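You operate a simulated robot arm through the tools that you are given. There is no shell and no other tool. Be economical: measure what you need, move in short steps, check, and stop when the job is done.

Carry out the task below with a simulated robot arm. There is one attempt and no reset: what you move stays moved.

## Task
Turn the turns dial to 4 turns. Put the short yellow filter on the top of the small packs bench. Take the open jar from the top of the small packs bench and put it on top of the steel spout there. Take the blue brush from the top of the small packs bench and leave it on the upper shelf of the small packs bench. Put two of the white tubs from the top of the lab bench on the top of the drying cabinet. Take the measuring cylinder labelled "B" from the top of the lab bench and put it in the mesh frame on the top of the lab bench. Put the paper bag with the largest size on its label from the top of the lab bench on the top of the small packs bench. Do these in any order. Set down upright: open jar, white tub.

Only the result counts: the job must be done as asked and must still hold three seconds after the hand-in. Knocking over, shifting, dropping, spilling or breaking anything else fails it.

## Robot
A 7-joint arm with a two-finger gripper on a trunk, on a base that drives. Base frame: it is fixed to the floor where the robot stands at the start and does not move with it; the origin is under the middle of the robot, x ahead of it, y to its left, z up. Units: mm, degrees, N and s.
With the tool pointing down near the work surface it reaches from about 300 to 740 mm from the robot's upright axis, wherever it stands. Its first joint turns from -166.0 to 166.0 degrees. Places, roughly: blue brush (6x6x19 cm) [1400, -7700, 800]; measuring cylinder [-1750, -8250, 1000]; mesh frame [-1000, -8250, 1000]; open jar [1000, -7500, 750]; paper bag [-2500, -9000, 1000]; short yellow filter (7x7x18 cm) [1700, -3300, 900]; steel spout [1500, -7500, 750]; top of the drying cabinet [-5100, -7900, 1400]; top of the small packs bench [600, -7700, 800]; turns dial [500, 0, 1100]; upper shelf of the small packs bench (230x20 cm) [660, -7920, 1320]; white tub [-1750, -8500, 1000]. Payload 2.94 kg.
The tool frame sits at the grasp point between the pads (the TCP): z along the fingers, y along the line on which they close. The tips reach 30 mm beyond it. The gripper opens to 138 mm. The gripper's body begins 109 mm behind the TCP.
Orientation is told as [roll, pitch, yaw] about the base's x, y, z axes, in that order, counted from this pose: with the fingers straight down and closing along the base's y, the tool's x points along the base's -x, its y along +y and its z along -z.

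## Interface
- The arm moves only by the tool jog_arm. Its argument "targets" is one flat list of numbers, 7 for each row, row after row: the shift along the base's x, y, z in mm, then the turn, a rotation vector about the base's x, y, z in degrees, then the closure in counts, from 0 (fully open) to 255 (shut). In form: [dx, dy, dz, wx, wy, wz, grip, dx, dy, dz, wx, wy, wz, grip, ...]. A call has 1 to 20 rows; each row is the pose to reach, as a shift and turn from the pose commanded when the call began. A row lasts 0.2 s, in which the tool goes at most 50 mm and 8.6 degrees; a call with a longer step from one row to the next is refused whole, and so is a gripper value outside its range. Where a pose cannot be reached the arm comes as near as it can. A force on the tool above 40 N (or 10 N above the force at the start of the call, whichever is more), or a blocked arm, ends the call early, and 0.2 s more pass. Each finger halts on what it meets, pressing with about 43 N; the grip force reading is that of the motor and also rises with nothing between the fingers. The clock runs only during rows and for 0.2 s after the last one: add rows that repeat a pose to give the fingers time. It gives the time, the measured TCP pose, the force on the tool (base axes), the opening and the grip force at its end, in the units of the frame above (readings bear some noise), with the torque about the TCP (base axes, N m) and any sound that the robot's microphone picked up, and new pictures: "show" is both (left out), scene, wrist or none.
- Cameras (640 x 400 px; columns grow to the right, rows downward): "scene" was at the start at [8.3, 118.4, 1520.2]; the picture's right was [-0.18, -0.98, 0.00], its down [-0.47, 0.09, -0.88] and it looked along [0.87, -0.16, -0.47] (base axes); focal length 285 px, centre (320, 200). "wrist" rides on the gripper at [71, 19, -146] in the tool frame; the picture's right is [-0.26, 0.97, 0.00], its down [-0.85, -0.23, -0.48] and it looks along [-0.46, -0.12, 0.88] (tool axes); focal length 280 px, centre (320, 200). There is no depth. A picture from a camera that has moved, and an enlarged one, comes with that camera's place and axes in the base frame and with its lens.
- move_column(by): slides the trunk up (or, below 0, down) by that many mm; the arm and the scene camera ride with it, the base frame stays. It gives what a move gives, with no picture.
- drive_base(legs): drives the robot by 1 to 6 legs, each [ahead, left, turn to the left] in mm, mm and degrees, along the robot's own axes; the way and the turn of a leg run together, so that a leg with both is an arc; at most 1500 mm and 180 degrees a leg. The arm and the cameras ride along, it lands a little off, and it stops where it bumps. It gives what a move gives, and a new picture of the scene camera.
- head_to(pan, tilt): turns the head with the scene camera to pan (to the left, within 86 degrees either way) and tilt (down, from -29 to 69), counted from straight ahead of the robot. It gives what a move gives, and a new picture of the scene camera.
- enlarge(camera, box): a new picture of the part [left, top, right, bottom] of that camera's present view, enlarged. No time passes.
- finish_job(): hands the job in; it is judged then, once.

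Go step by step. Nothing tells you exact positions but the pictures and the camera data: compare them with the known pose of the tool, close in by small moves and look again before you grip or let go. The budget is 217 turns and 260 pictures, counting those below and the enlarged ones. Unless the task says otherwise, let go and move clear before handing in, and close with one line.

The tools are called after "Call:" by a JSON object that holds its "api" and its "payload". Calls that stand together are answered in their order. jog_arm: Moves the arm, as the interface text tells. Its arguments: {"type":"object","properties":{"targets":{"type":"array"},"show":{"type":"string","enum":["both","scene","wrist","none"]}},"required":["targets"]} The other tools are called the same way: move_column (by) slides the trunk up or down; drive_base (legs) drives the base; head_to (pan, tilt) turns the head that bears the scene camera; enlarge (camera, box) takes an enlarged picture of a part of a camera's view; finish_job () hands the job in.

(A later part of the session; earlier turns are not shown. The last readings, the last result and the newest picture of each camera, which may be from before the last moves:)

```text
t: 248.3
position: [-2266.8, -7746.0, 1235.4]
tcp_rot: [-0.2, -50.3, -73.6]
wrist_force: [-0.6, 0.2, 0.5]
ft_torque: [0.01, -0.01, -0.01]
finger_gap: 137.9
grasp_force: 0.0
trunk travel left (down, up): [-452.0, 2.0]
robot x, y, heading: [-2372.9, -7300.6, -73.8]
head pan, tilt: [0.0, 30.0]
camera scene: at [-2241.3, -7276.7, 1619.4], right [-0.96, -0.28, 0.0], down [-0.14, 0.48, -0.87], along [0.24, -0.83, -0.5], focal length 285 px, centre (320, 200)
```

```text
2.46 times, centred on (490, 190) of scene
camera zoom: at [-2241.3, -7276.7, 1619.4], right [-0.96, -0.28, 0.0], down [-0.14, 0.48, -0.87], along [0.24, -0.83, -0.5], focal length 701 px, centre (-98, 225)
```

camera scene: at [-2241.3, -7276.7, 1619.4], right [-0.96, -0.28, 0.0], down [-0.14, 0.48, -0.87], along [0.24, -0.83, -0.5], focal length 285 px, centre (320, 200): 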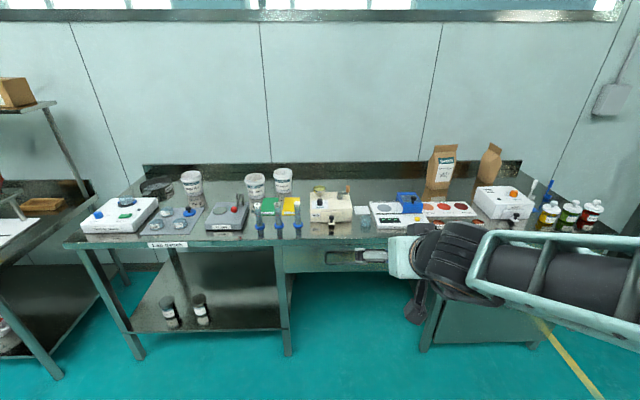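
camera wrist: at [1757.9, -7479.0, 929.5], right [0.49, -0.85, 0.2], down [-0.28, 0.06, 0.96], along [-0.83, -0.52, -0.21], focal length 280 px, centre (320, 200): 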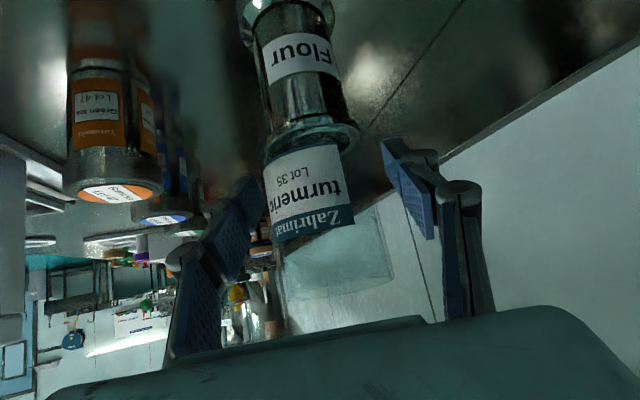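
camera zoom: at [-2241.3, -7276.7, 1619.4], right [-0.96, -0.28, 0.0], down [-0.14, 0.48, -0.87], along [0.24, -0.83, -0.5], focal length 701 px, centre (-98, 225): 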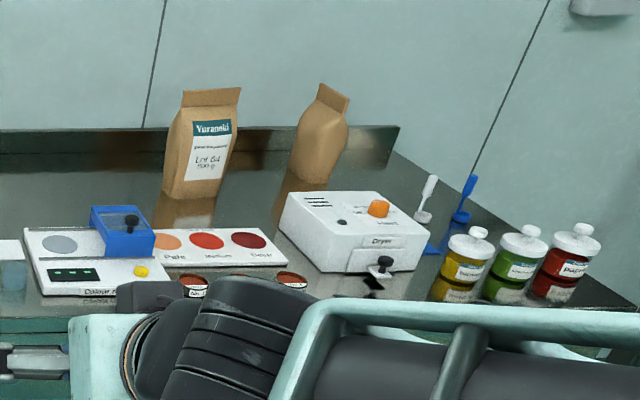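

The lab bench shows three tubs, cylinders A, B and C, the round mesh frame at the back left, and two paper bags at the right. I'll move in front of cylinder B.

Call:
{"api": "drive_base", "payload": {"legs": [[489, 300, 0.8]]}}

Call:
{"api": "head_to", "payload": {"pan": -5, "tilt": 42}}

```text
t: 251.7
position: [-1828.4, -8128.2, 1236.2]
tcp_rot: [-0.1, -50.3, -72.8]
wrist_force: [-0.6, -0.5, 0.2]
ft_torque: [0.0, 0.02, 0.02]
finger_gap: 138.1
grasp_force: 0.0
trunk travel left (down, up): [-452.0, 2.0]
robot x, y, heading: [-1939.2, -7689.7, -73.0]
head pan, tilt: [0.0, 30.0]
camera scene: at [-1809.4, -7659.4, 1619.4], right [-0.96, -0.29, 0.0], down [-0.15, 0.48, -0.87], along [0.25, -0.83, -0.5], focal length 285 px, centre (320, 200)
```

scene: 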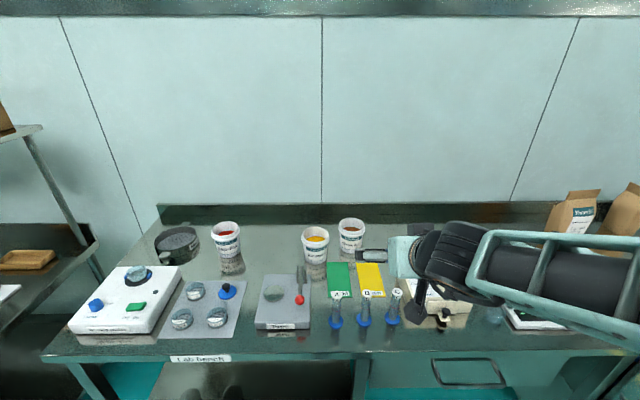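

```text
t: 252.4
position: [-1828.9, -8129.1, 1236.3]
tcp_rot: [-0.2, -50.4, -72.9]
wrist_force: [0.1, -0.5, 1.0]
ft_torque: [0.0, 0.03, 0.01]
finger_gap: 138.2
grasp_force: 0.1
trunk travel left (down, up): [-452.0, 2.0]
robot x, y, heading: [-1937.3, -7690.6, -72.9]
head pan, tilt: [-5.0, 42.0]
camera scene: at [-1818.7, -7654.5, 1601.2], right [-0.98, -0.21, 0.0], down [-0.14, 0.65, -0.74], along [0.16, -0.73, -0.67], focal length 285 px, centre (320, 200)
```

scene: 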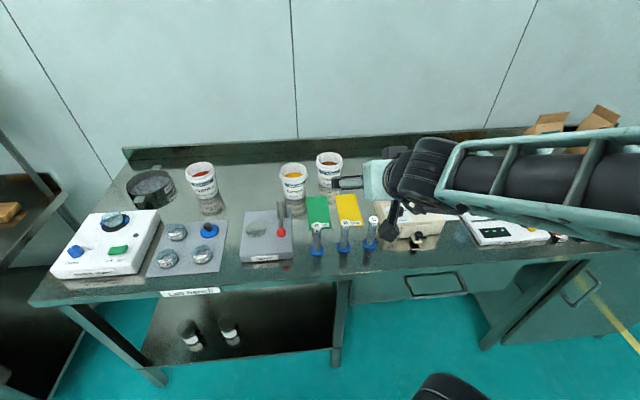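

Call:
{"api": "jog_arm", "payload": {"targets": [3, 21, -37, 0, 0, 0, 40, 6, 42, -74, 0, 0, 0, 80, 10, 64, -110, 0, 0, 0, 120, 10, 64, -110, 0, 0, 0, 145, 10, 64, -110, 0, 0, 0, 145]}}

```text
t: 253.6
position: [-1793.2, -8150.0, 1169.1]
tcp_rot: [-0.3, -50.2, -72.9]
wrist_force: [1.3, 0.5, -0.7]
ft_torque: [0.02, 0.0, -0.01]
finger_gap: 59.4
grasp_force: 0.0
out of reach, approached as far as the arm can: row 1, 2, 3, 4, 5
trunk travel left (down, up): [-452.0, 2.0]
robot x, y, heading: [-1942.4, -7691.1, -72.6]
head pan, tilt: [-5.0, 42.0]
camera scene: at [-1818.6, -7654.5, 1601.1], right [-0.98, -0.21, 0.0], down [-0.14, 0.65, -0.74], along [0.16, -0.73, -0.67], focal length 285 px, centre (320, 200)
camera wrist: at [-1819.3, -7993.2, 1207.6], right [0.97, 0.12, 0.2], down [-0.17, -0.24, 0.96], along [0.16, -0.96, -0.21], focal length 280 px, centre (320, 200)
```

scene: 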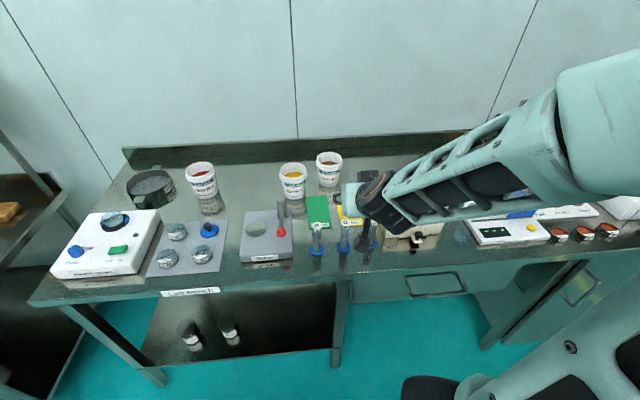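
wrist: 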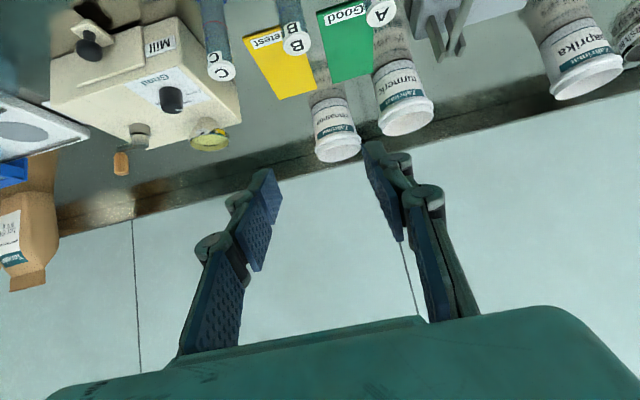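

Call:
{"api": "drive_base", "payload": {"legs": [[-130, 0, 0]]}}

Call:
{"api": "move_column", "payload": {"by": -90}}

Call:
{"api": "jog_arm", "payload": {"targets": [0, 0, 0, 0, 0, 0, 145]}}

```text
t: 254.9
position: [-1830.9, -8023.8, 1170.1]
tcp_rot: [-0.2, -50.3, -72.8]
wrist_force: [-0.1, 0.1, -0.2]
ft_torque: [0.01, -0.02, -0.01]
finger_gap: 59.5
grasp_force: 0.0
trunk travel left (down, up): [-452.0, 2.0]
robot x, y, heading: [-1978.4, -7563.4, -72.9]
head pan, tilt: [-5.0, 42.0]
camera scene: at [-1857.9, -7527.6, 1601.1], right [-0.98, -0.21, 0.0], down [-0.14, 0.65, -0.74], along [0.16, -0.73, -0.67], focal length 285 px, centre (320, 200)
```

scene: 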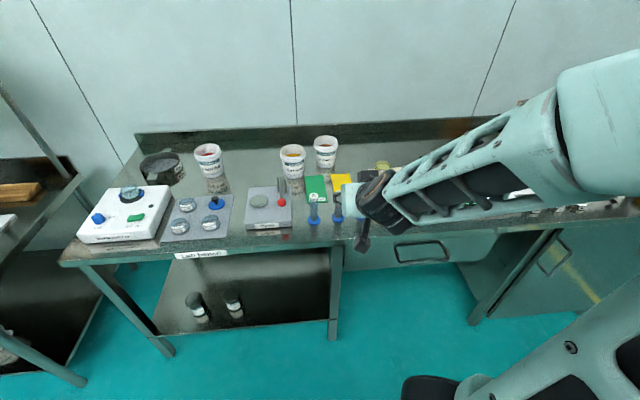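

```text
t: 256.1
position: [-1831.4, -8023.2, 1080.6]
tcp_rot: [-0.2, -50.2, -72.7]
wrist_force: [-0.4, -0.6, 0.0]
ft_torque: [0.0, 0.0, 0.03]
finger_gap: 59.2
grasp_force: 0.0
trunk travel left (down, up): [-362.0, 92.0]
robot x, y, heading: [-1974.9, -7562.6, -73.0]
head pan, tilt: [-5.0, 42.0]
```

```text
t: 256.5
position: [-1830.7, -8024.3, 1079.4]
tcp_rot: [-0.3, -50.2, -72.9]
wrist_force: [1.2, -0.1, 0.2]
ft_torque: [-0.01, -0.04, 0.0]
finger_gap: 59.4
grasp_force: 0.1
trunk travel left (down, up): [-362.0, 92.0]
robot x, y, heading: [-1977.8, -7561.9, -72.9]
head pan, tilt: [-5.0, 42.0]
camera scene: at [-1857.6, -7528.4, 1511.2], right [-0.98, -0.21, 0.0], down [-0.14, 0.65, -0.74], along [0.16, -0.73, -0.67], focal length 285 px, centre (320, 200)
camera wrist: at [-1858.1, -7867.1, 1117.8], right [0.97, 0.12, 0.2], down [-0.17, -0.24, 0.96], along [0.16, -0.96, -0.21], focal length 280 px, centre (320, 200)
```

scene: 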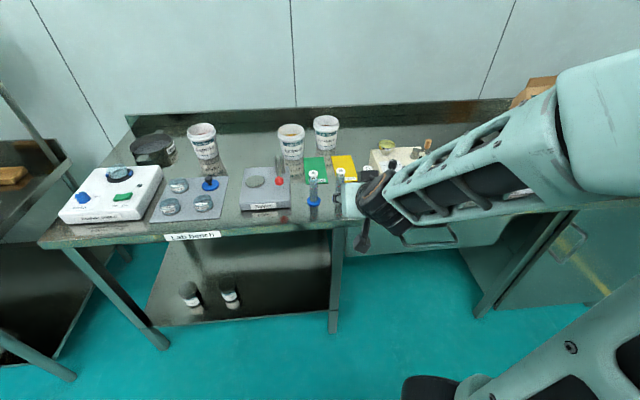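
wrist: 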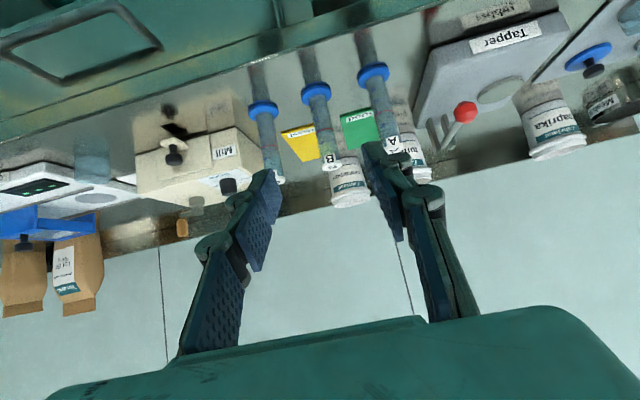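

Call:
{"api": "jog_arm", "payload": {"targets": [10, -34, -17, 0, 0, 0, 145, 20, -68, -35, 0, 0, 0, 145, 30, -102, -52, 0, 0, 0, 145, 39, -135, -70, 0, 0, 0, 145, 39, -135, -70, 0, 0, 0, 145], "show": "wrist"}}

```text
t: 257.7
position: [-1792.6, -8160.4, 1005.9]
tcp_rot: [-0.3, -50.2, -72.9]
wrist_force: [-0.8, 0.2, -0.3]
ft_torque: [0.01, -0.02, 0.03]
finger_gap: 59.5
grasp_force: 0.0
out of reach, approached as far as the arm can: row 1
trunk travel left (down, up): [-362.0, 92.0]
robot x, y, heading: [-1984.7, -7560.5, -72.6]
head pan, tilt: [-5.0, 42.0]
camera wrist: at [-1819.0, -8003.1, 1044.9], right [0.97, 0.12, 0.2], down [-0.17, -0.24, 0.96], along [0.16, -0.96, -0.21], focal length 280 px, centre (320, 200)
```

wrist: 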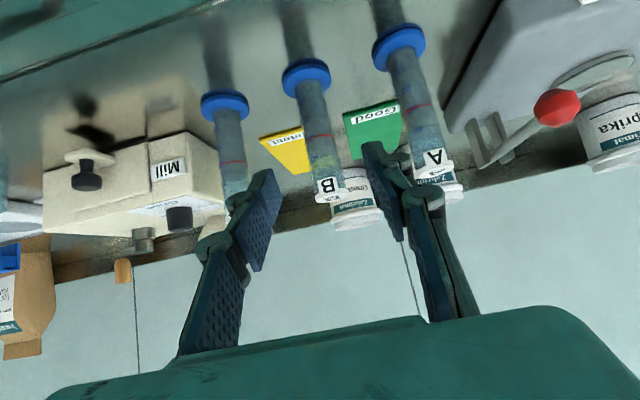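

Call:
{"api": "jog_arm", "payload": {"targets": [8, -24, -20, 0, 0, 0, 145, 16, -48, -41, 0, 0, 0, 145, 23.6, -72, -61, 0, 0, 0, 145, 23.6, -72, -61, 0, 0, 0, 145], "show": "wrist"}}

```text
t: 258.7
position: [-1769.1, -8233.4, 942.1]
tcp_rot: [-0.3, -50.3, -72.8]
wrist_force: [0.2, 0.3, 0.3]
ft_torque: [-0.03, 0.01, 0.01]
finger_gap: 59.5
grasp_force: 0.1
trunk travel left (down, up): [-362.0, 92.0]
robot x, y, heading: [-1982.1, -7563.7, -73.0]
head pan, tilt: [-5.0, 42.0]
camera wrist: at [-1795.7, -8075.3, 981.9], right [0.97, 0.12, 0.2], down [-0.17, -0.24, 0.96], along [0.16, -0.96, -0.21], focal length 280 px, centre (320, 200)
```

wrist: 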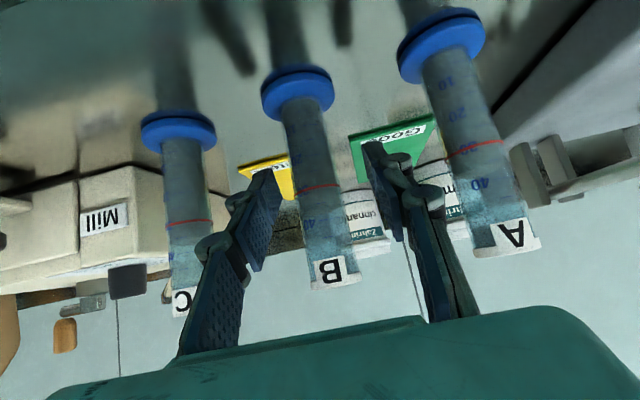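

Call:
{"api": "jog_arm", "payload": {"targets": [0, 0, 0, 0, 0, 0, 170, 0, 0, 0, 0, 0, 0, 190, 0, 0, 0, 0, 0, 0, 210, 0, 0, 0, 0, 0, 0, 225, 0, 0, 0, 0, 0, 0, 225], "show": "wrist"}}

```text
t: 259.9
position: [-1768.8, -8232.0, 942.8]
tcp_rot: [-0.2, -50.2, -72.7]
wrist_force: [-1.2, -0.9, -0.1]
ft_torque: [-0.05, 0.02, 0.0]
finger_gap: 24.8
grasp_force: 43.2
trunk travel left (down, up): [-362.0, 92.0]
robot x, y, heading: [-1973.4, -7562.6, -72.9]
head pan, tilt: [-5.0, 42.0]
camera wrist: at [-1795.9, -8075.0, 982.1], right [0.97, 0.12, 0.2], down [-0.17, -0.24, 0.96], along [0.16, -0.96, -0.21], focal length 280 px, centre (320, 200)
```

wrist: 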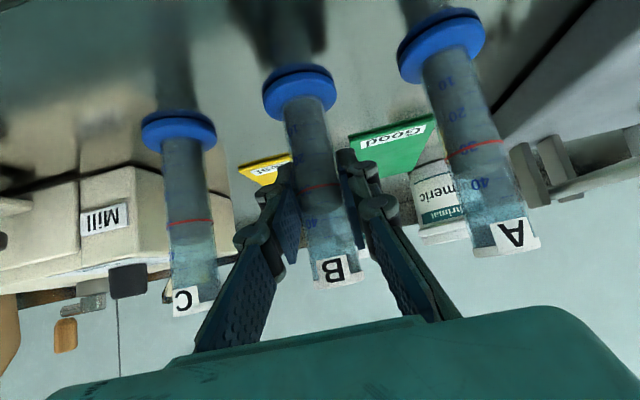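

Call:
{"api": "jog_arm", "payload": {"targets": [0, 0, 20, 0, 0, 0, 225, 0, 0, 60, 0, 0, 0, 225, 0, 0, 100, 0, 0, 0, 225, 0, 0, 140, 0, 0, 0, 225, -5, 15, 175, 0, 0, 0, 225, -15, 45, 200, 0, 0, 0, 225, -25, 80, 220, 0, 0, 0, 225, -35, 115, 230, 0, 0, 0, 225], "show": "scene"}}

```text
t: 261.7
position: [-1800.7, -8111.8, 1177.7]
tcp_rot: [-0.2, -50.2, -73.0]
wrist_force: [0.1, -0.3, -1.1]
ft_torque: [0.02, -0.05, 0.03]
finger_gap: 24.7
grasp_force: 43.2
trunk travel left (down, up): [-362.0, 92.0]
robot x, y, heading: [-1977.6, -7562.4, -72.8]
head pan, tilt: [-5.0, 42.0]
camera scene: at [-1857.8, -7527.8, 1511.1], right [-0.98, -0.21, 0.0], down [-0.14, 0.65, -0.74], along [0.16, -0.73, -0.67], focal length 285 px, centre (320, 200)
```

scene: 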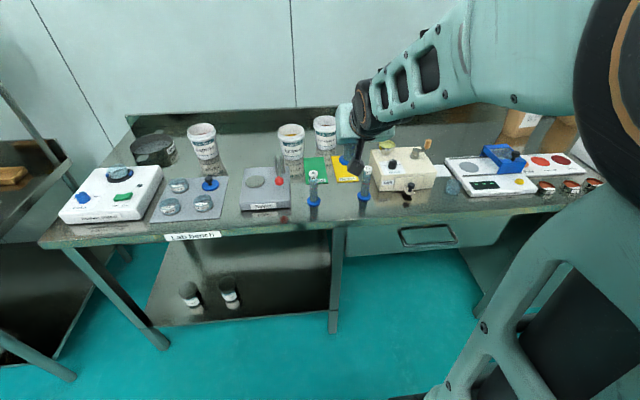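

Cylinder B is held, and A and C are undisturbed. I'll shift left to stand in front of the mesh frame at about (−1030, −8320).

Call:
{"api": "drive_base", "payload": {"legs": [[0, 650, 0], [180, 0, 0]]}}

Call:
{"api": "head_to", "payload": {"pan": 0, "tilt": 45}}

```text
t: 269.0
position: [-1140.0, -8100.9, 1176.3]
tcp_rot: [-0.2, -50.2, -73.8]
wrist_force: [0.6, -0.5, -1.5]
ft_torque: [0.01, 0.03, 0.03]
finger_gap: 25.0
grasp_force: 43.1
trunk travel left (down, up): [-362.0, 92.0]
robot x, y, heading: [-1310.0, -7547.0, -73.8]
head pan, tilt: [-5.0, 42.0]
camera scene: at [-1185.6, -7514.9, 1511.1], right [-0.98, -0.19, 0.0], down [-0.13, 0.66, -0.74], along [0.14, -0.73, -0.67], focal length 285 px, centre (320, 200)
```

scene: 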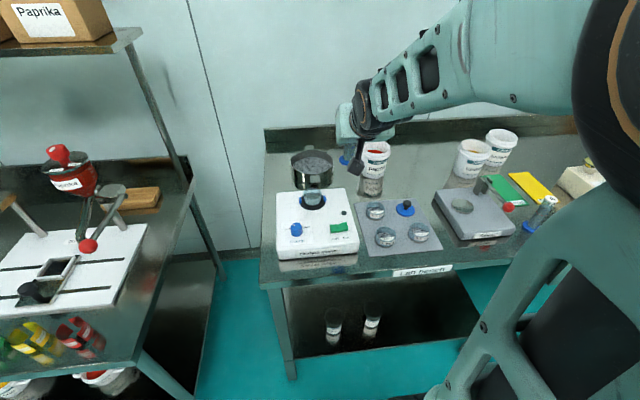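

```text
t: 269.6
position: [-1139.7, -8100.5, 1175.9]
tcp_rot: [-0.2, -50.1, -73.9]
wrist_force: [-0.2, -0.3, -0.7]
ft_torque: [0.01, 0.02, -0.01]
finger_gap: 24.7
grasp_force: 42.8
trunk travel left (down, up): [-362.0, 92.0]
robot x, y, heading: [-1309.6, -7548.8, -73.9]
head pan, tilt: [0.0, 45.0]
camera scene: at [-1181.2, -7511.9, 1508.3], right [-0.97, -0.25, 0.0], down [-0.17, 0.67, -0.72], along [0.18, -0.7, -0.69], focal length 285 px, centre (320, 200)
```

scene: 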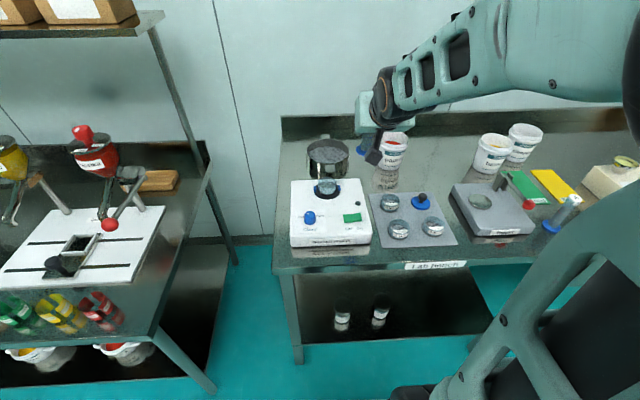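

Call:
{"api": "jog_arm", "payload": {"targets": [25, -32, -5, 0, 0, 0, 225, 50, -65, -10, 0, 0, 0, 225, 75, -97, -15, 0, 0, 0, 225, 100, -130, -20, 0, 0, 0, 225, 100, -130, -20, 0, 0, 0, 225]}}

Call:
{"api": "enlarge", "payload": {"camera": "scene", "box": [270, 100, 430, 220]}}

```text
t: 270.8
position: [-1038.7, -8227.6, 1157.7]
tcp_rot: [-0.2, -50.1, -74.0]
wrist_force: [0.5, 0.1, -1.4]
ft_torque: [0.0, -0.02, -0.02]
finger_gap: 24.6
grasp_force: 42.9
trunk travel left (down, up): [-362.0, 92.0]
robot x, y, heading: [-1306.5, -7547.4, -73.7]
head pan, tilt: [0.0, 45.0]
camera scene: at [-1179.3, -7510.4, 1506.8], right [-0.96, -0.28, 0.0], down [-0.2, 0.68, -0.71], along [0.2, -0.68, -0.71], focal length 285 px, centre (320, 200)
camera wrist: at [-1063.0, -8071.4, 1197.3], right [0.97, 0.1, 0.2], down [-0.17, -0.23, 0.96], along [0.15, -0.97, -0.21], focal length 280 px, centre (320, 200)
```

scene: 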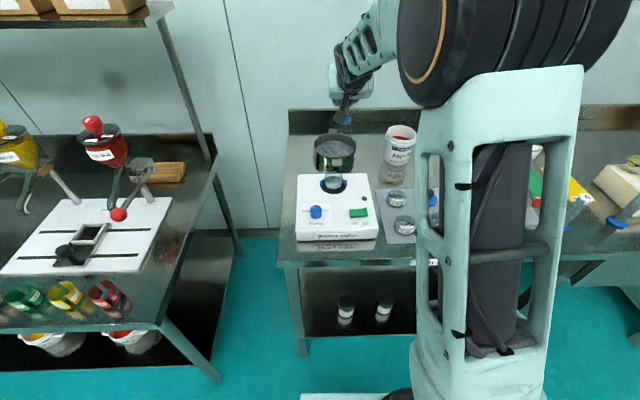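
wrist: 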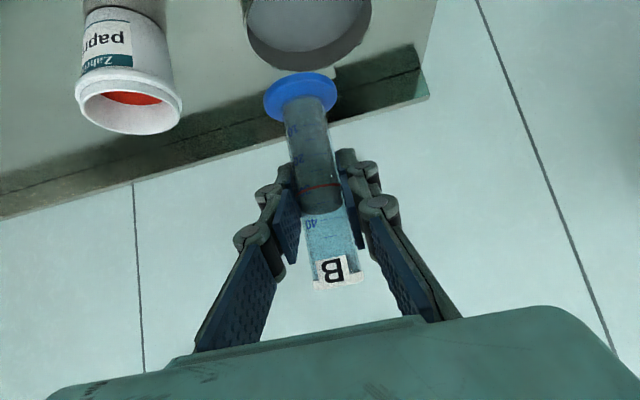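

```text
3.33 times, centred on (350, 160) of scene
camera zoom: at [-1179.3, -7510.4, 1506.8], right [-0.96, -0.28, 0.0], down [-0.2, 0.68, -0.71], along [0.2, -0.68, -0.71], focal length 949 px, centre (220, 333)
```

zoom: 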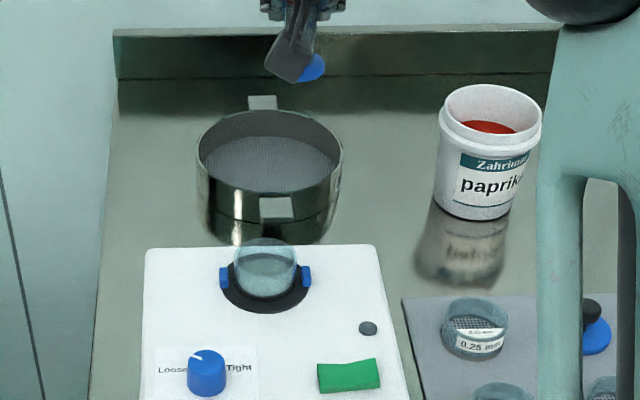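

Call:
{"api": "jog_arm", "payload": {"targets": [15, -35, -10, 0, 0, 0, 225, 30, -70, -25, 0, 0, 0, 225, 40, -95, -45, 0, 0, 0, 225, 42, -102, -60, 0, 0, 0, 225, 42, -102, -60, 0, 0, 0, 225]}}

Call:
{"api": "enlarge", "payload": {"camera": "scene", "box": [270, 60, 430, 220]}}

```text
t: 272.0
position: [-998.2, -8331.1, 1097.4]
tcp_rot: [-0.2, -50.2, -73.8]
wrist_force: [0.1, -0.8, -0.5]
ft_torque: [0.03, -0.01, 0.0]
finger_gap: 24.4
grasp_force: 43.1
trunk travel left (down, up): [-362.0, 92.0]
robot x, y, heading: [-1309.1, -7546.7, -73.8]
head pan, tilt: [0.0, 45.0]
camera scene: at [-1179.3, -7510.5, 1506.8], right [-0.96, -0.28, 0.0], down [-0.2, 0.68, -0.71], along [0.2, -0.68, -0.71], focal length 285 px, centre (320, 200)
camera wrist: at [-1022.6, -8172.9, 1136.3], right [0.97, 0.11, 0.2], down [-0.17, -0.23, 0.96], along [0.15, -0.97, -0.21], focal length 280 px, centre (320, 200)
```

scene: 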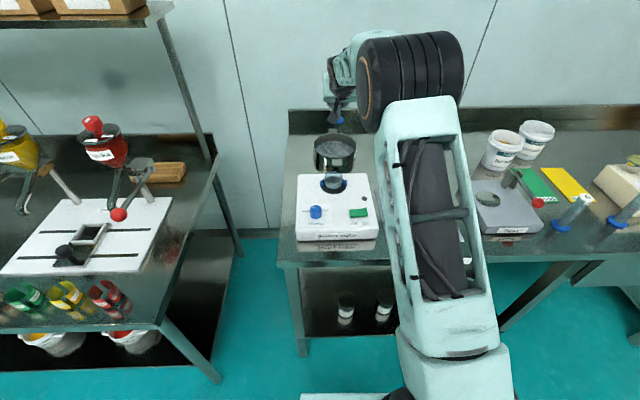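
wrist: 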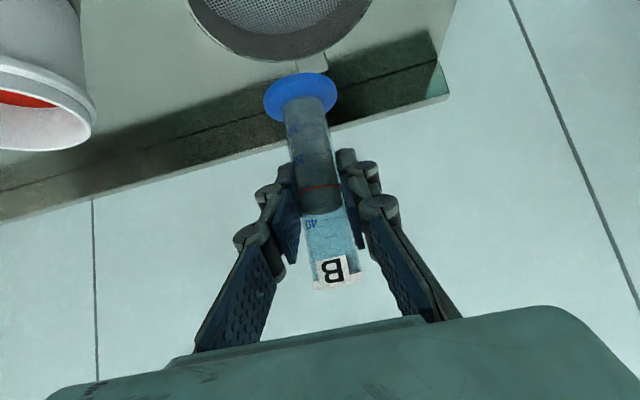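

```text
2.50 times, centred on (350, 140) of scene
camera zoom: at [-1179.3, -7510.5, 1506.8], right [-0.96, -0.28, 0.0], down [-0.2, 0.68, -0.71], along [0.2, -0.68, -0.71], focal length 712 px, centre (245, 350)
```

zoom: 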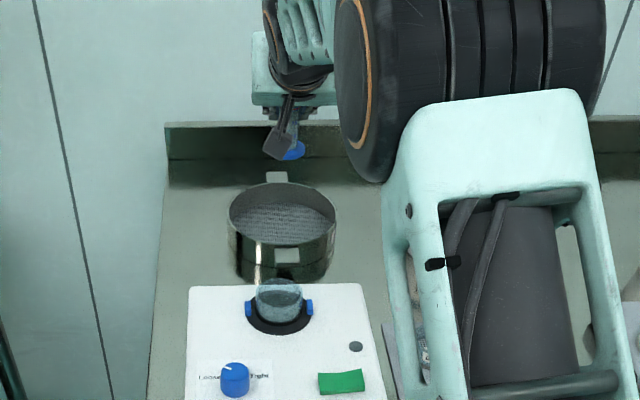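

Call:
{"api": "jog_arm", "payload": {"targets": [5, -12, -20, 0, 0, 0, 225, 9, -24, -45, 0, 0, 0, 225, 9, -24, -75, 0, 0, 0, 225, 9, -24, -90, 0, 0, 0, 225, 9, -24, -90, 0, 0, 0, 225]}}

Call:
{"api": "enlarge", "payload": {"camera": "scene", "box": [280, 80, 400, 200]}}

```text
t: 273.2
position: [-989.5, -8356.7, 1007.3]
tcp_rot: [-0.2, -50.2, -73.9]
wrist_force: [0.5, 0.4, -1.3]
ft_torque: [0.0, -0.01, -0.01]
finger_gap: 24.9
grasp_force: 43.1
trunk travel left (down, up): [-362.0, 92.0]
robot x, y, heading: [-1312.8, -7546.0, -74.0]
head pan, tilt: [0.0, 45.0]
camera scene: at [-1179.3, -7510.6, 1506.8], right [-0.96, -0.28, 0.0], down [-0.2, 0.68, -0.71], along [0.2, -0.68, -0.71], focal length 285 px, centre (320, 200)
camera wrist: at [-1012.6, -8199.7, 1046.3], right [0.97, 0.11, 0.2], down [-0.17, -0.23, 0.96], along [0.15, -0.97, -0.21], focal length 280 px, centre (320, 200)
```

scene: 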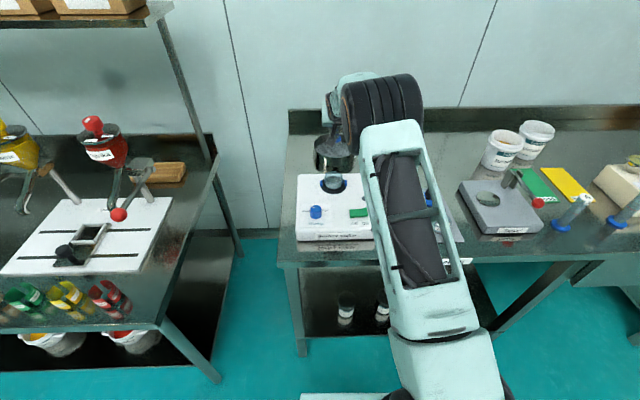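
wrist: 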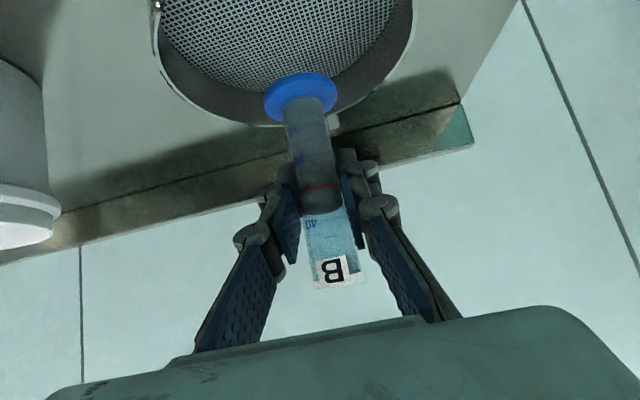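

```text
3.33 times, centred on (340, 140) of scene
camera zoom: at [-1179.3, -7510.6, 1506.8], right [-0.96, -0.28, 0.0], down [-0.2, 0.68, -0.71], along [0.2, -0.68, -0.71], focal length 949 px, centre (253, 400)
```

zoom: 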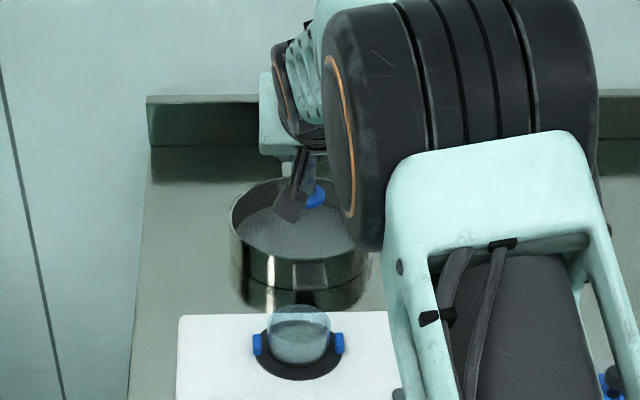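

Call:
{"api": "jog_arm", "payload": {"targets": [14, 6, -8, 0, 0, 0, 225, 14, 6, -18, 0, 0, 0, 225, 14, 6, -25, 0, 0, 0, 225, 14, 6, -30, 0, 0, 0, 225, 14, 6, -35, 0, 0, 0, 225, 14, 6, -40, 0, 0, 0, 225, 14, 6, -44, 0, 0, 0, 225, 14, 6, -48, 0, 0, 0, 225, 14, 6, -52, 0, 0, 0, 225]}}

```text
t: 275.2
position: [-975.8, -8350.1, 954.3]
tcp_rot: [-0.1, -50.2, -73.9]
wrist_force: [-0.4, -0.6, -2.3]
ft_torque: [-0.04, -0.02, 0.01]
finger_gap: 24.7
grasp_force: 43.5
trunk travel left (down, up): [-362.0, 92.0]
robot x, y, heading: [-1306.4, -7542.7, -73.9]
head pan, tilt: [0.0, 45.0]
camera scene: at [-1179.2, -7510.6, 1506.8], right [-0.96, -0.28, 0.0], down [-0.2, 0.68, -0.71], along [0.2, -0.68, -0.71], focal length 285 px, centre (320, 200)
camera wrist: at [-999.5, -8192.4, 993.9], right [0.97, 0.1, 0.2], down [-0.17, -0.23, 0.96], along [0.15, -0.97, -0.21], focal length 280 px, centre (320, 200)
```

scene: 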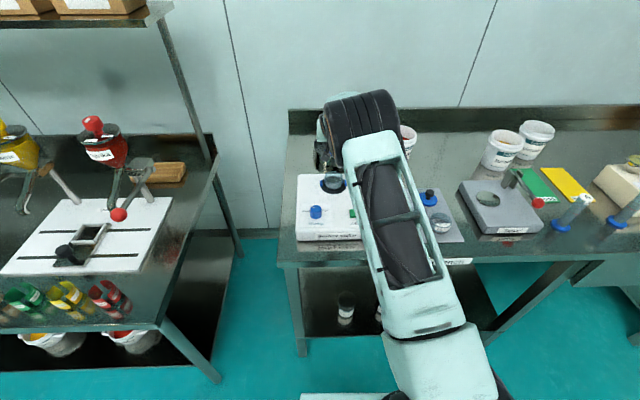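
wrist: 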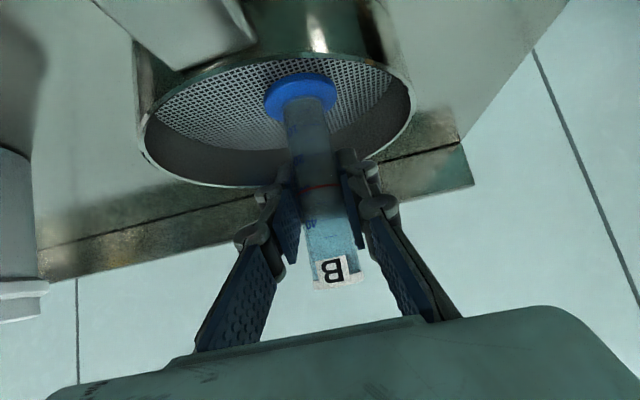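

Call:
{"api": "jog_arm", "payload": {"targets": [0, -6, -3, 0, 0, 0, 225, 0, -10, -6, 0, 0, 0, 225, 0, -10, -9, 0, 0, 0, 225, 0, -10, -12, 0, 0, 0, 225, 0, -10, -15, 0, 0, 0, 225]}}

```text
t: 276.4
position: [-974.6, -8361.4, 948.3]
tcp_rot: [0.0, -51.0, -73.9]
wrist_force: [1.1, -0.4, 20.7]
ft_torque: [0.36, 0.24, -0.06]
finger_gap: 24.7
grasp_force: 43.6
trunk travel left (down, up): [-362.0, 92.0]
robot x, y, heading: [-1306.3, -7544.6, -74.0]
head pan, tilt: [0.0, 45.0]
camera scene: at [-1180.7, -7507.0, 1507.2], right [-0.96, -0.28, 0.0], down [-0.2, 0.68, -0.71], along [0.2, -0.68, -0.7], focal length 285 px, centre (320, 200)
camera wrist: at [-999.4, -8202.5, 985.8], right [0.97, 0.11, 0.2], down [-0.17, -0.22, 0.96], along [0.15, -0.97, -0.2], focal length 280 px, centre (320, 200)
```

scene: 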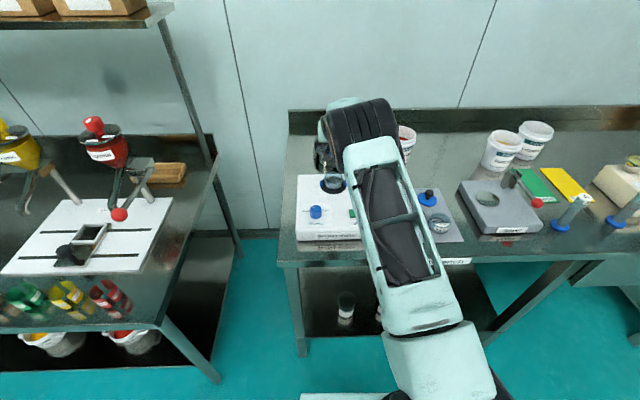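
wrist: 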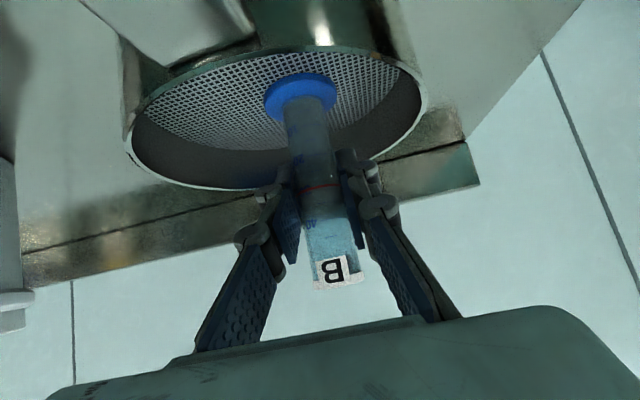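

Call:
{"api": "jog_arm", "payload": {"targets": [0, 0, 7, 0, 0, 0, 225, 0, 0, 7, 0, 0, 0, 205, 0, 0, 7, 0, 0, 0, 180, 0, 0, 7, 0, 0, 0, 155, 0, 0, 7, 0, 0, 0, 155, -4, 14, 20, 0, 0, 0, 155, -12, 40, 45, 0, 0, 0, 155, -22, 70, 75, 0, 0, 0, 120, -32, 105, 110, 0, 0, 0, 80, -40, 140, 140, 0, 0, 0, 40]}}

```text
refused: row 9 steps farther than a row can; nothing moved
```

Call:
{"api": "jog_arm", "payload": {"targets": [0, 0, 7, 0, 0, 0, 225, 0, 0, 7, 0, 0, 0, 205, 0, 0, 7, 0, 0, 0, 180, 0, 0, 7, 0, 0, 0, 155, 0, 0, 7, 0, 0, 0, 155, -4, 14, 20, 0, 0, 0, 155, -12, 40, 42, 0, 0, 0, 155, -20, 66, 68, 0, 0, 0, 120, -28, 95, 95, 0, 0, 0, 80, -36, 125, 122, 0, 0, 0, 40]}}

```text
t: 278.6
position: [-1010.4, -8235.5, 1063.4]
tcp_rot: [-0.2, -50.1, -74.0]
wrist_force: [0.5, 0.5, 0.3]
ft_torque: [0.0, 0.03, 0.04]
finger_gap: 116.5
grasp_force: 0.0
trunk travel left (down, up): [-362.0, 92.0]
robot x, y, heading: [-1309.1, -7546.6, -74.1]
head pan, tilt: [0.0, 45.0]
camera scene: at [-1179.6, -7509.7, 1506.8], right [-0.96, -0.28, 0.0], down [-0.2, 0.68, -0.71], along [0.2, -0.68, -0.71], focal length 285 px, centre (320, 200)
camera wrist: at [-1035.2, -8077.8, 1102.8], right [0.97, 0.1, 0.2], down [-0.17, -0.23, 0.96], along [0.15, -0.97, -0.21], focal length 280 px, centre (320, 200)
```

scene: 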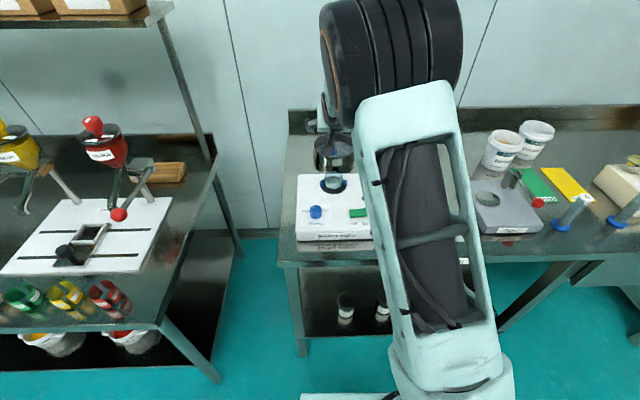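
wrist: 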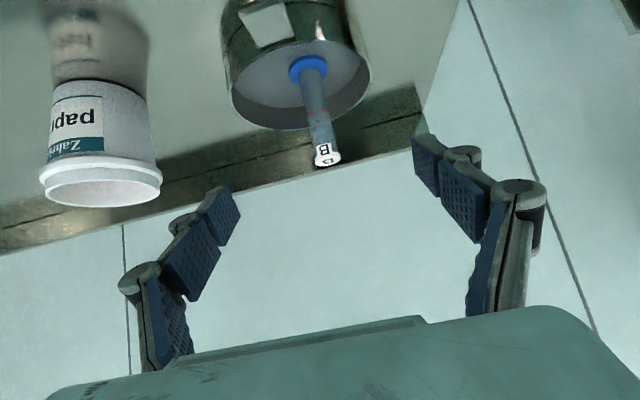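

Cylinder B stands in the mesh frame. The paprika tub is next to it, at about (−1203, −8367) with its rim at z≈990; I'll move to pre-grasp.

Call:
{"api": "jog_arm", "payload": {"targets": [-40, 0, 5, 0, 0, 0, 0, -80, -5, 5, 0, 0, 0, 0, -120, -12, 0, 0, 0, 0, 0, -160, -20, -10, 0, 0, 0, 0, -200, -28, -20, 0, 0, 0, 0, -221, -35, -30, 0, 0, 0, 0, -221, -35, -30, 0, 0, 0, 0], "show": "both"}}

```text
t: 280.2
position: [-1234.4, -8270.8, 1031.7]
tcp_rot: [-0.2, -50.3, -73.8]
wrist_force: [0.7, 0.8, -0.1]
ft_torque: [0.05, 0.0, 0.01]
finger_gap: 138.1
grasp_force: 0.1
trunk travel left (down, up): [-362.0, 92.0]
robot x, y, heading: [-1307.9, -7546.2, -73.7]
head pan, tilt: [0.0, 45.0]
camera scene: at [-1179.3, -7510.4, 1506.8], right [-0.96, -0.28, 0.0], down [-0.2, 0.68, -0.71], along [0.2, -0.68, -0.71], focal length 285 px, centre (320, 200)
camera wrist: at [-1257.7, -8113.5, 1071.2], right [0.97, 0.11, 0.2], down [-0.17, -0.23, 0.96], along [0.15, -0.97, -0.21], focal length 280 px, centre (320, 200)
```

scene: 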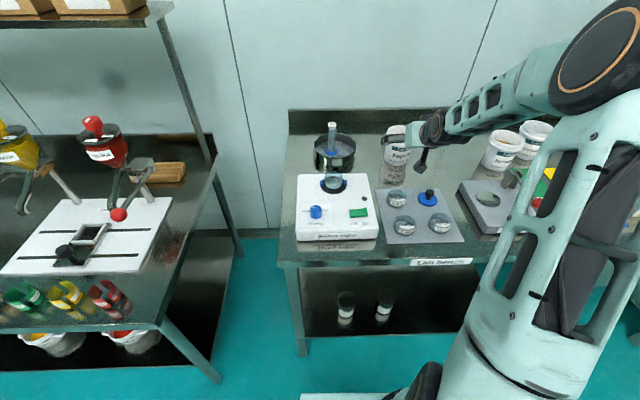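
wrist: 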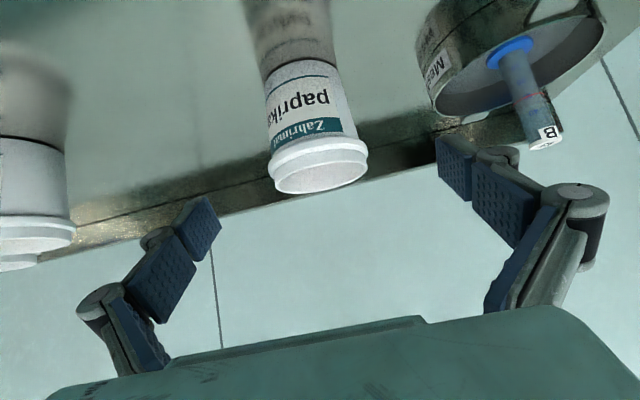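

Call:
{"api": "jog_arm", "payload": {"targets": [8, -30, -26, 0, 0, 0, 0, 15, -60, -53, 0, 0, 0, 0, 21, -88, -78, 0, 0, 0, 0, 25, -105, -93, 0, 0, 0, 0, 25, -105, -93, 0, 0, 0, 0], "show": "both"}}

```text
t: 281.4
position: [-1208.0, -8374.1, 940.0]
tcp_rot: [-0.1, -50.3, -73.7]
wrist_force: [-0.2, -0.4, 0.3]
ft_torque: [0.0, 0.02, -0.03]
finger_gap: 138.3
grasp_force: 0.1
trunk travel left (down, up): [-362.0, 92.0]
robot x, y, heading: [-1307.3, -7546.4, -74.0]
head pan, tilt: [0.0, 45.0]
camera scene: at [-1179.3, -7510.4, 1506.8], right [-0.96, -0.28, 0.0], down [-0.2, 0.68, -0.71], along [0.2, -0.68, -0.71], focal length 285 px, centre (320, 200)
camera wrist: at [-1231.8, -8216.7, 978.8], right [0.97, 0.11, 0.2], down [-0.17, -0.23, 0.96], along [0.15, -0.97, -0.21], focal length 280 px, centre (320, 200)
```

scene: 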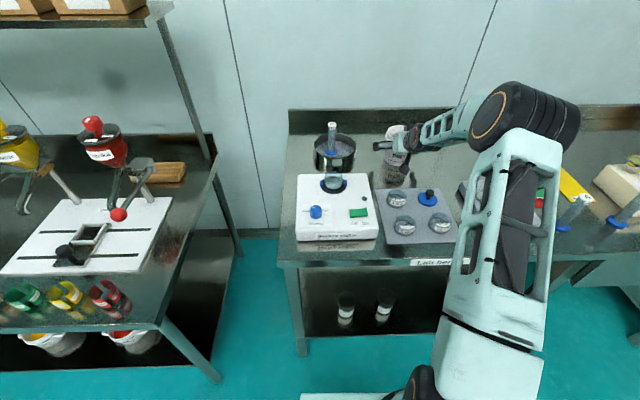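
wrist: 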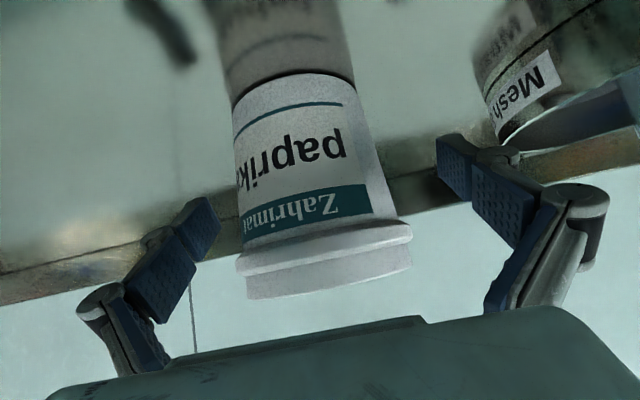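

Call:
{"api": "jog_arm", "payload": {"targets": [0, 0, 0, 0, 0, 0, 30, 0, 0, 0, 0, 0, 0, 60, 0, 0, 0, 0, 0, 0, 90, 0, 0, 0, 0, 0, 0, 120, 0, 0, 0, 0, 0, 0, 140, 0, 0, 0, 0, 0, 0, 140], "show": "wrist"}}

```text
t: 282.8
position: [-1207.7, -8374.1, 940.8]
tcp_rot: [-0.2, -50.3, -73.8]
wrist_force: [-1.1, 0.4, 1.0]
ft_torque: [-0.03, 0.18, -0.03]
finger_gap: 86.6
grasp_force: 42.5
trunk travel left (down, up): [-362.0, 92.0]
robot x, y, heading: [-1310.3, -7549.0, -73.9]
head pan, tilt: [0.0, 45.0]
camera wrist: at [-1232.1, -8216.5, 979.3], right [0.97, 0.11, 0.2], down [-0.17, -0.23, 0.96], along [0.15, -0.97, -0.21], focal length 280 px, centre (320, 200)
```

wrist: 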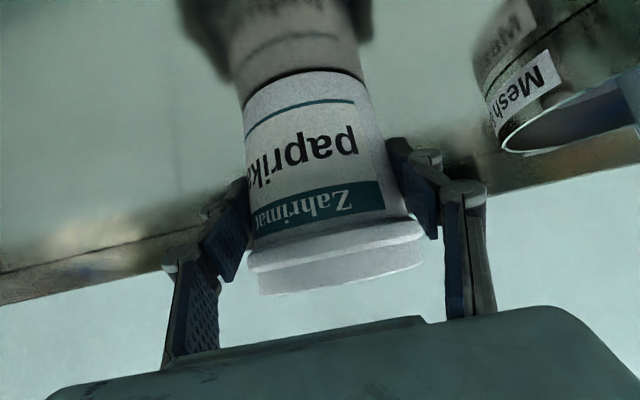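

Call:
{"api": "jog_arm", "payload": {"targets": [0, 0, 8, 0, 0, 0, 140, 0, 0, 25, 0, 0, 0, 140, 0, 0, 50, 0, 0, 0, 140, 0, 0, 80, 0, 0, 0, 140, 0, 0, 110, 0, 0, 0, 140, -5, 15, 140, 0, 0, 0, 140, -12, 40, 165, 0, 0, 0, 140, -22, 75, 185, 0, 0, 0, 140, -33, 115, 200, 0, 0, 0, 140, -44, 150, 215, 0, 0, 0, 140, -52, 185, 225, 0, 0, 0, 140, -60, 215, 235, 0, 0, 0, 140, -60, 215, 235, 0, 0, 0, 140]}}

```text
t: 285.6
position: [-1267.4, -8160.4, 1172.6]
tcp_rot: [-0.2, -50.1, -73.8]
wrist_force: [-0.5, -0.5, -2.2]
ft_torque: [0.06, 0.01, -0.01]
finger_gap: 86.6
grasp_force: 42.8
trunk travel left (down, up): [-362.0, 92.0]
robot x, y, heading: [-1307.1, -7545.8, -74.0]
head pan, tilt: [0.0, 45.0]
camera scene: at [-1179.3, -7510.8, 1506.8], right [-0.96, -0.28, 0.0], down [-0.2, 0.68, -0.71], along [0.2, -0.68, -0.71], focal length 285 px, centre (320, 200)
camera wrist: at [-1291.7, -8003.7, 1212.1], right [0.97, 0.11, 0.2], down [-0.17, -0.23, 0.96], along [0.15, -0.97, -0.21], focal length 280 px, centre (320, 200)
```

scene: 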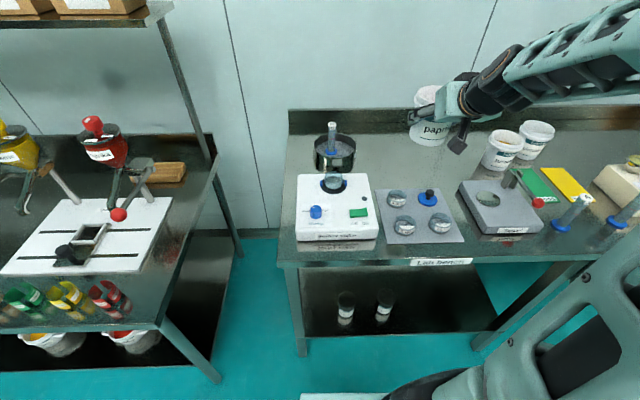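
wrist: 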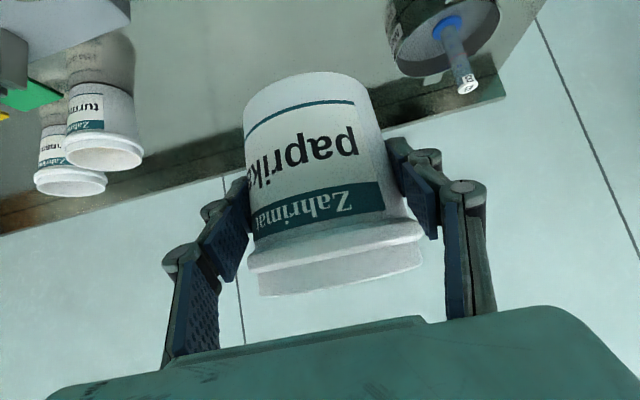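

The tub is secure. I'll back off, turn along the aisle and look toward the drying cabinet.

Call:
{"api": "drive_base", "payload": {"legs": [[-500, 0, 0], [0, -900, 0], [0, 0, -90]]}}

Call:
{"api": "head_to", "payload": {"pan": 10, "tilt": 15}}

```text
t: 300.3
position: [-2931.0, -7319.6, 1173.2]
tcp_rot: [-0.3, -50.2, -165.9]
wrist_force: [-0.2, 0.2, -2.5]
ft_torque: [0.02, -0.04, -0.02]
finger_gap: 86.6
grasp_force: 43.2
trunk travel left (down, up): [-362.0, 92.0]
robot x, y, heading: [-2318.2, -7302.1, -166.2]
head pan, tilt: [0.0, 45.0]
camera scene: at [-2285.5, -7433.7, 1506.8], right [-0.24, 0.97, 0.0], down [0.69, 0.17, -0.71], along [-0.69, -0.17, -0.71], focal length 285 px, centre (320, 200)
```

scene: 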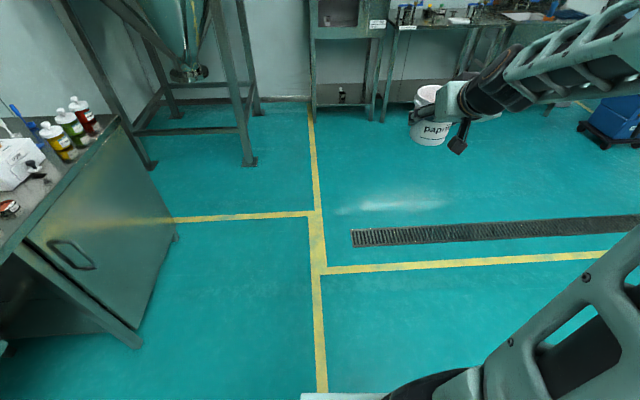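

```text
t: 301.3
position: [-2931.1, -7319.6, 1173.1]
tcp_rot: [-0.2, -50.2, -166.0]
wrist_force: [0.6, 0.1, -2.2]
ft_torque: [0.03, -0.07, 0.0]
finger_gap: 86.6
grasp_force: 42.2
trunk travel left (down, up): [-362.0, 92.0]
robot x, y, heading: [-2315.6, -7305.4, -165.8]
head pan, tilt: [10.0, 15.0]
camera scene: at [-2291.9, -7452.1, 1553.6], right [-0.41, 0.91, 0.0], down [0.24, 0.11, -0.97], along [-0.88, -0.39, -0.26], focal length 285 px, centre (320, 200)
```

scene: 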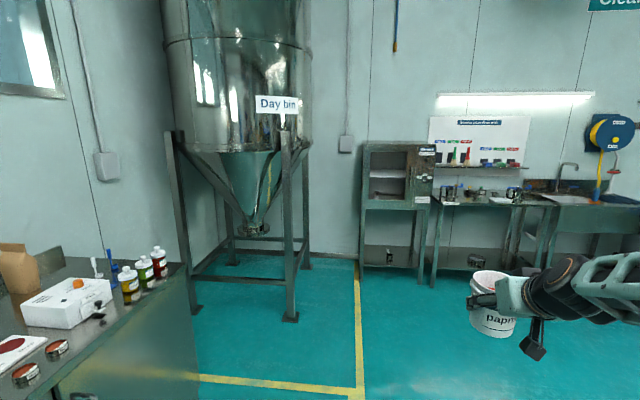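

Call:
{"api": "drive_base", "payload": {"legs": [[0, 0, 3], [817, -119, 0], [800, -119, 0]]}}

Call:
{"api": "move_column", "payload": {"by": 92}}

Call:
{"api": "head_to", "payload": {"pan": 10, "tilt": 20}}

```text
t: 310.0
position: [-4531.5, -7612.8, 1173.4]
tcp_rot: [-0.1, -50.3, -162.1]
wrist_force: [-0.2, 0.3, -2.9]
ft_torque: [-0.01, -0.02, -0.01]
finger_gap: 86.6
grasp_force: 42.2
trunk travel left (down, up): [-362.0, 92.0]
robot x, y, heading: [-3916.3, -7554.5, -161.8]
head pan, tilt: [10.0, 15.0]
camera scene: at [-3884.1, -7699.9, 1553.6], right [-0.47, 0.88, 0.0], down [0.23, 0.12, -0.97], along [-0.85, -0.45, -0.26], focal length 285 px, centre (320, 200)
```

scene: 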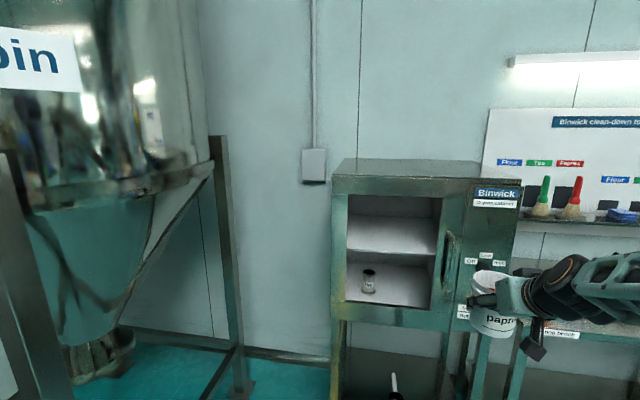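

```text
t: 311.2
position: [-4531.2, -7612.1, 1264.7]
tcp_rot: [-0.2, -50.3, -162.0]
wrist_force: [0.2, -0.3, -3.2]
ft_torque: [-0.03, -0.05, -0.02]
finger_gap: 86.7
grasp_force: 42.8
trunk travel left (down, up): [-454.0, 0.0]
robot x, y, heading: [-3917.6, -7553.0, -161.8]
head pan, tilt: [10.0, 15.0]
```

```text
t: 311.9
position: [-4530.5, -7612.8, 1264.6]
tcp_rot: [-0.2, -50.3, -162.0]
wrist_force: [-0.3, -0.1, -3.3]
ft_torque: [0.02, -0.02, -0.03]
finger_gap: 86.6
grasp_force: 42.8
trunk travel left (down, up): [-454.0, 0.0]
robot x, y, heading: [-3918.9, -7552.7, -162.2]
head pan, tilt: [10.0, 20.0]
camera scene: at [-3883.7, -7699.7, 1637.2], right [-0.47, 0.88, 0.0], down [0.3, 0.16, -0.94], along [-0.83, -0.44, -0.34], focal length 285 px, centre (320, 200)
```

scene: 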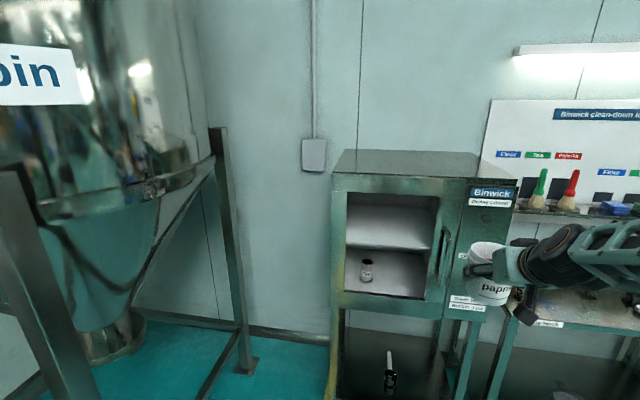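

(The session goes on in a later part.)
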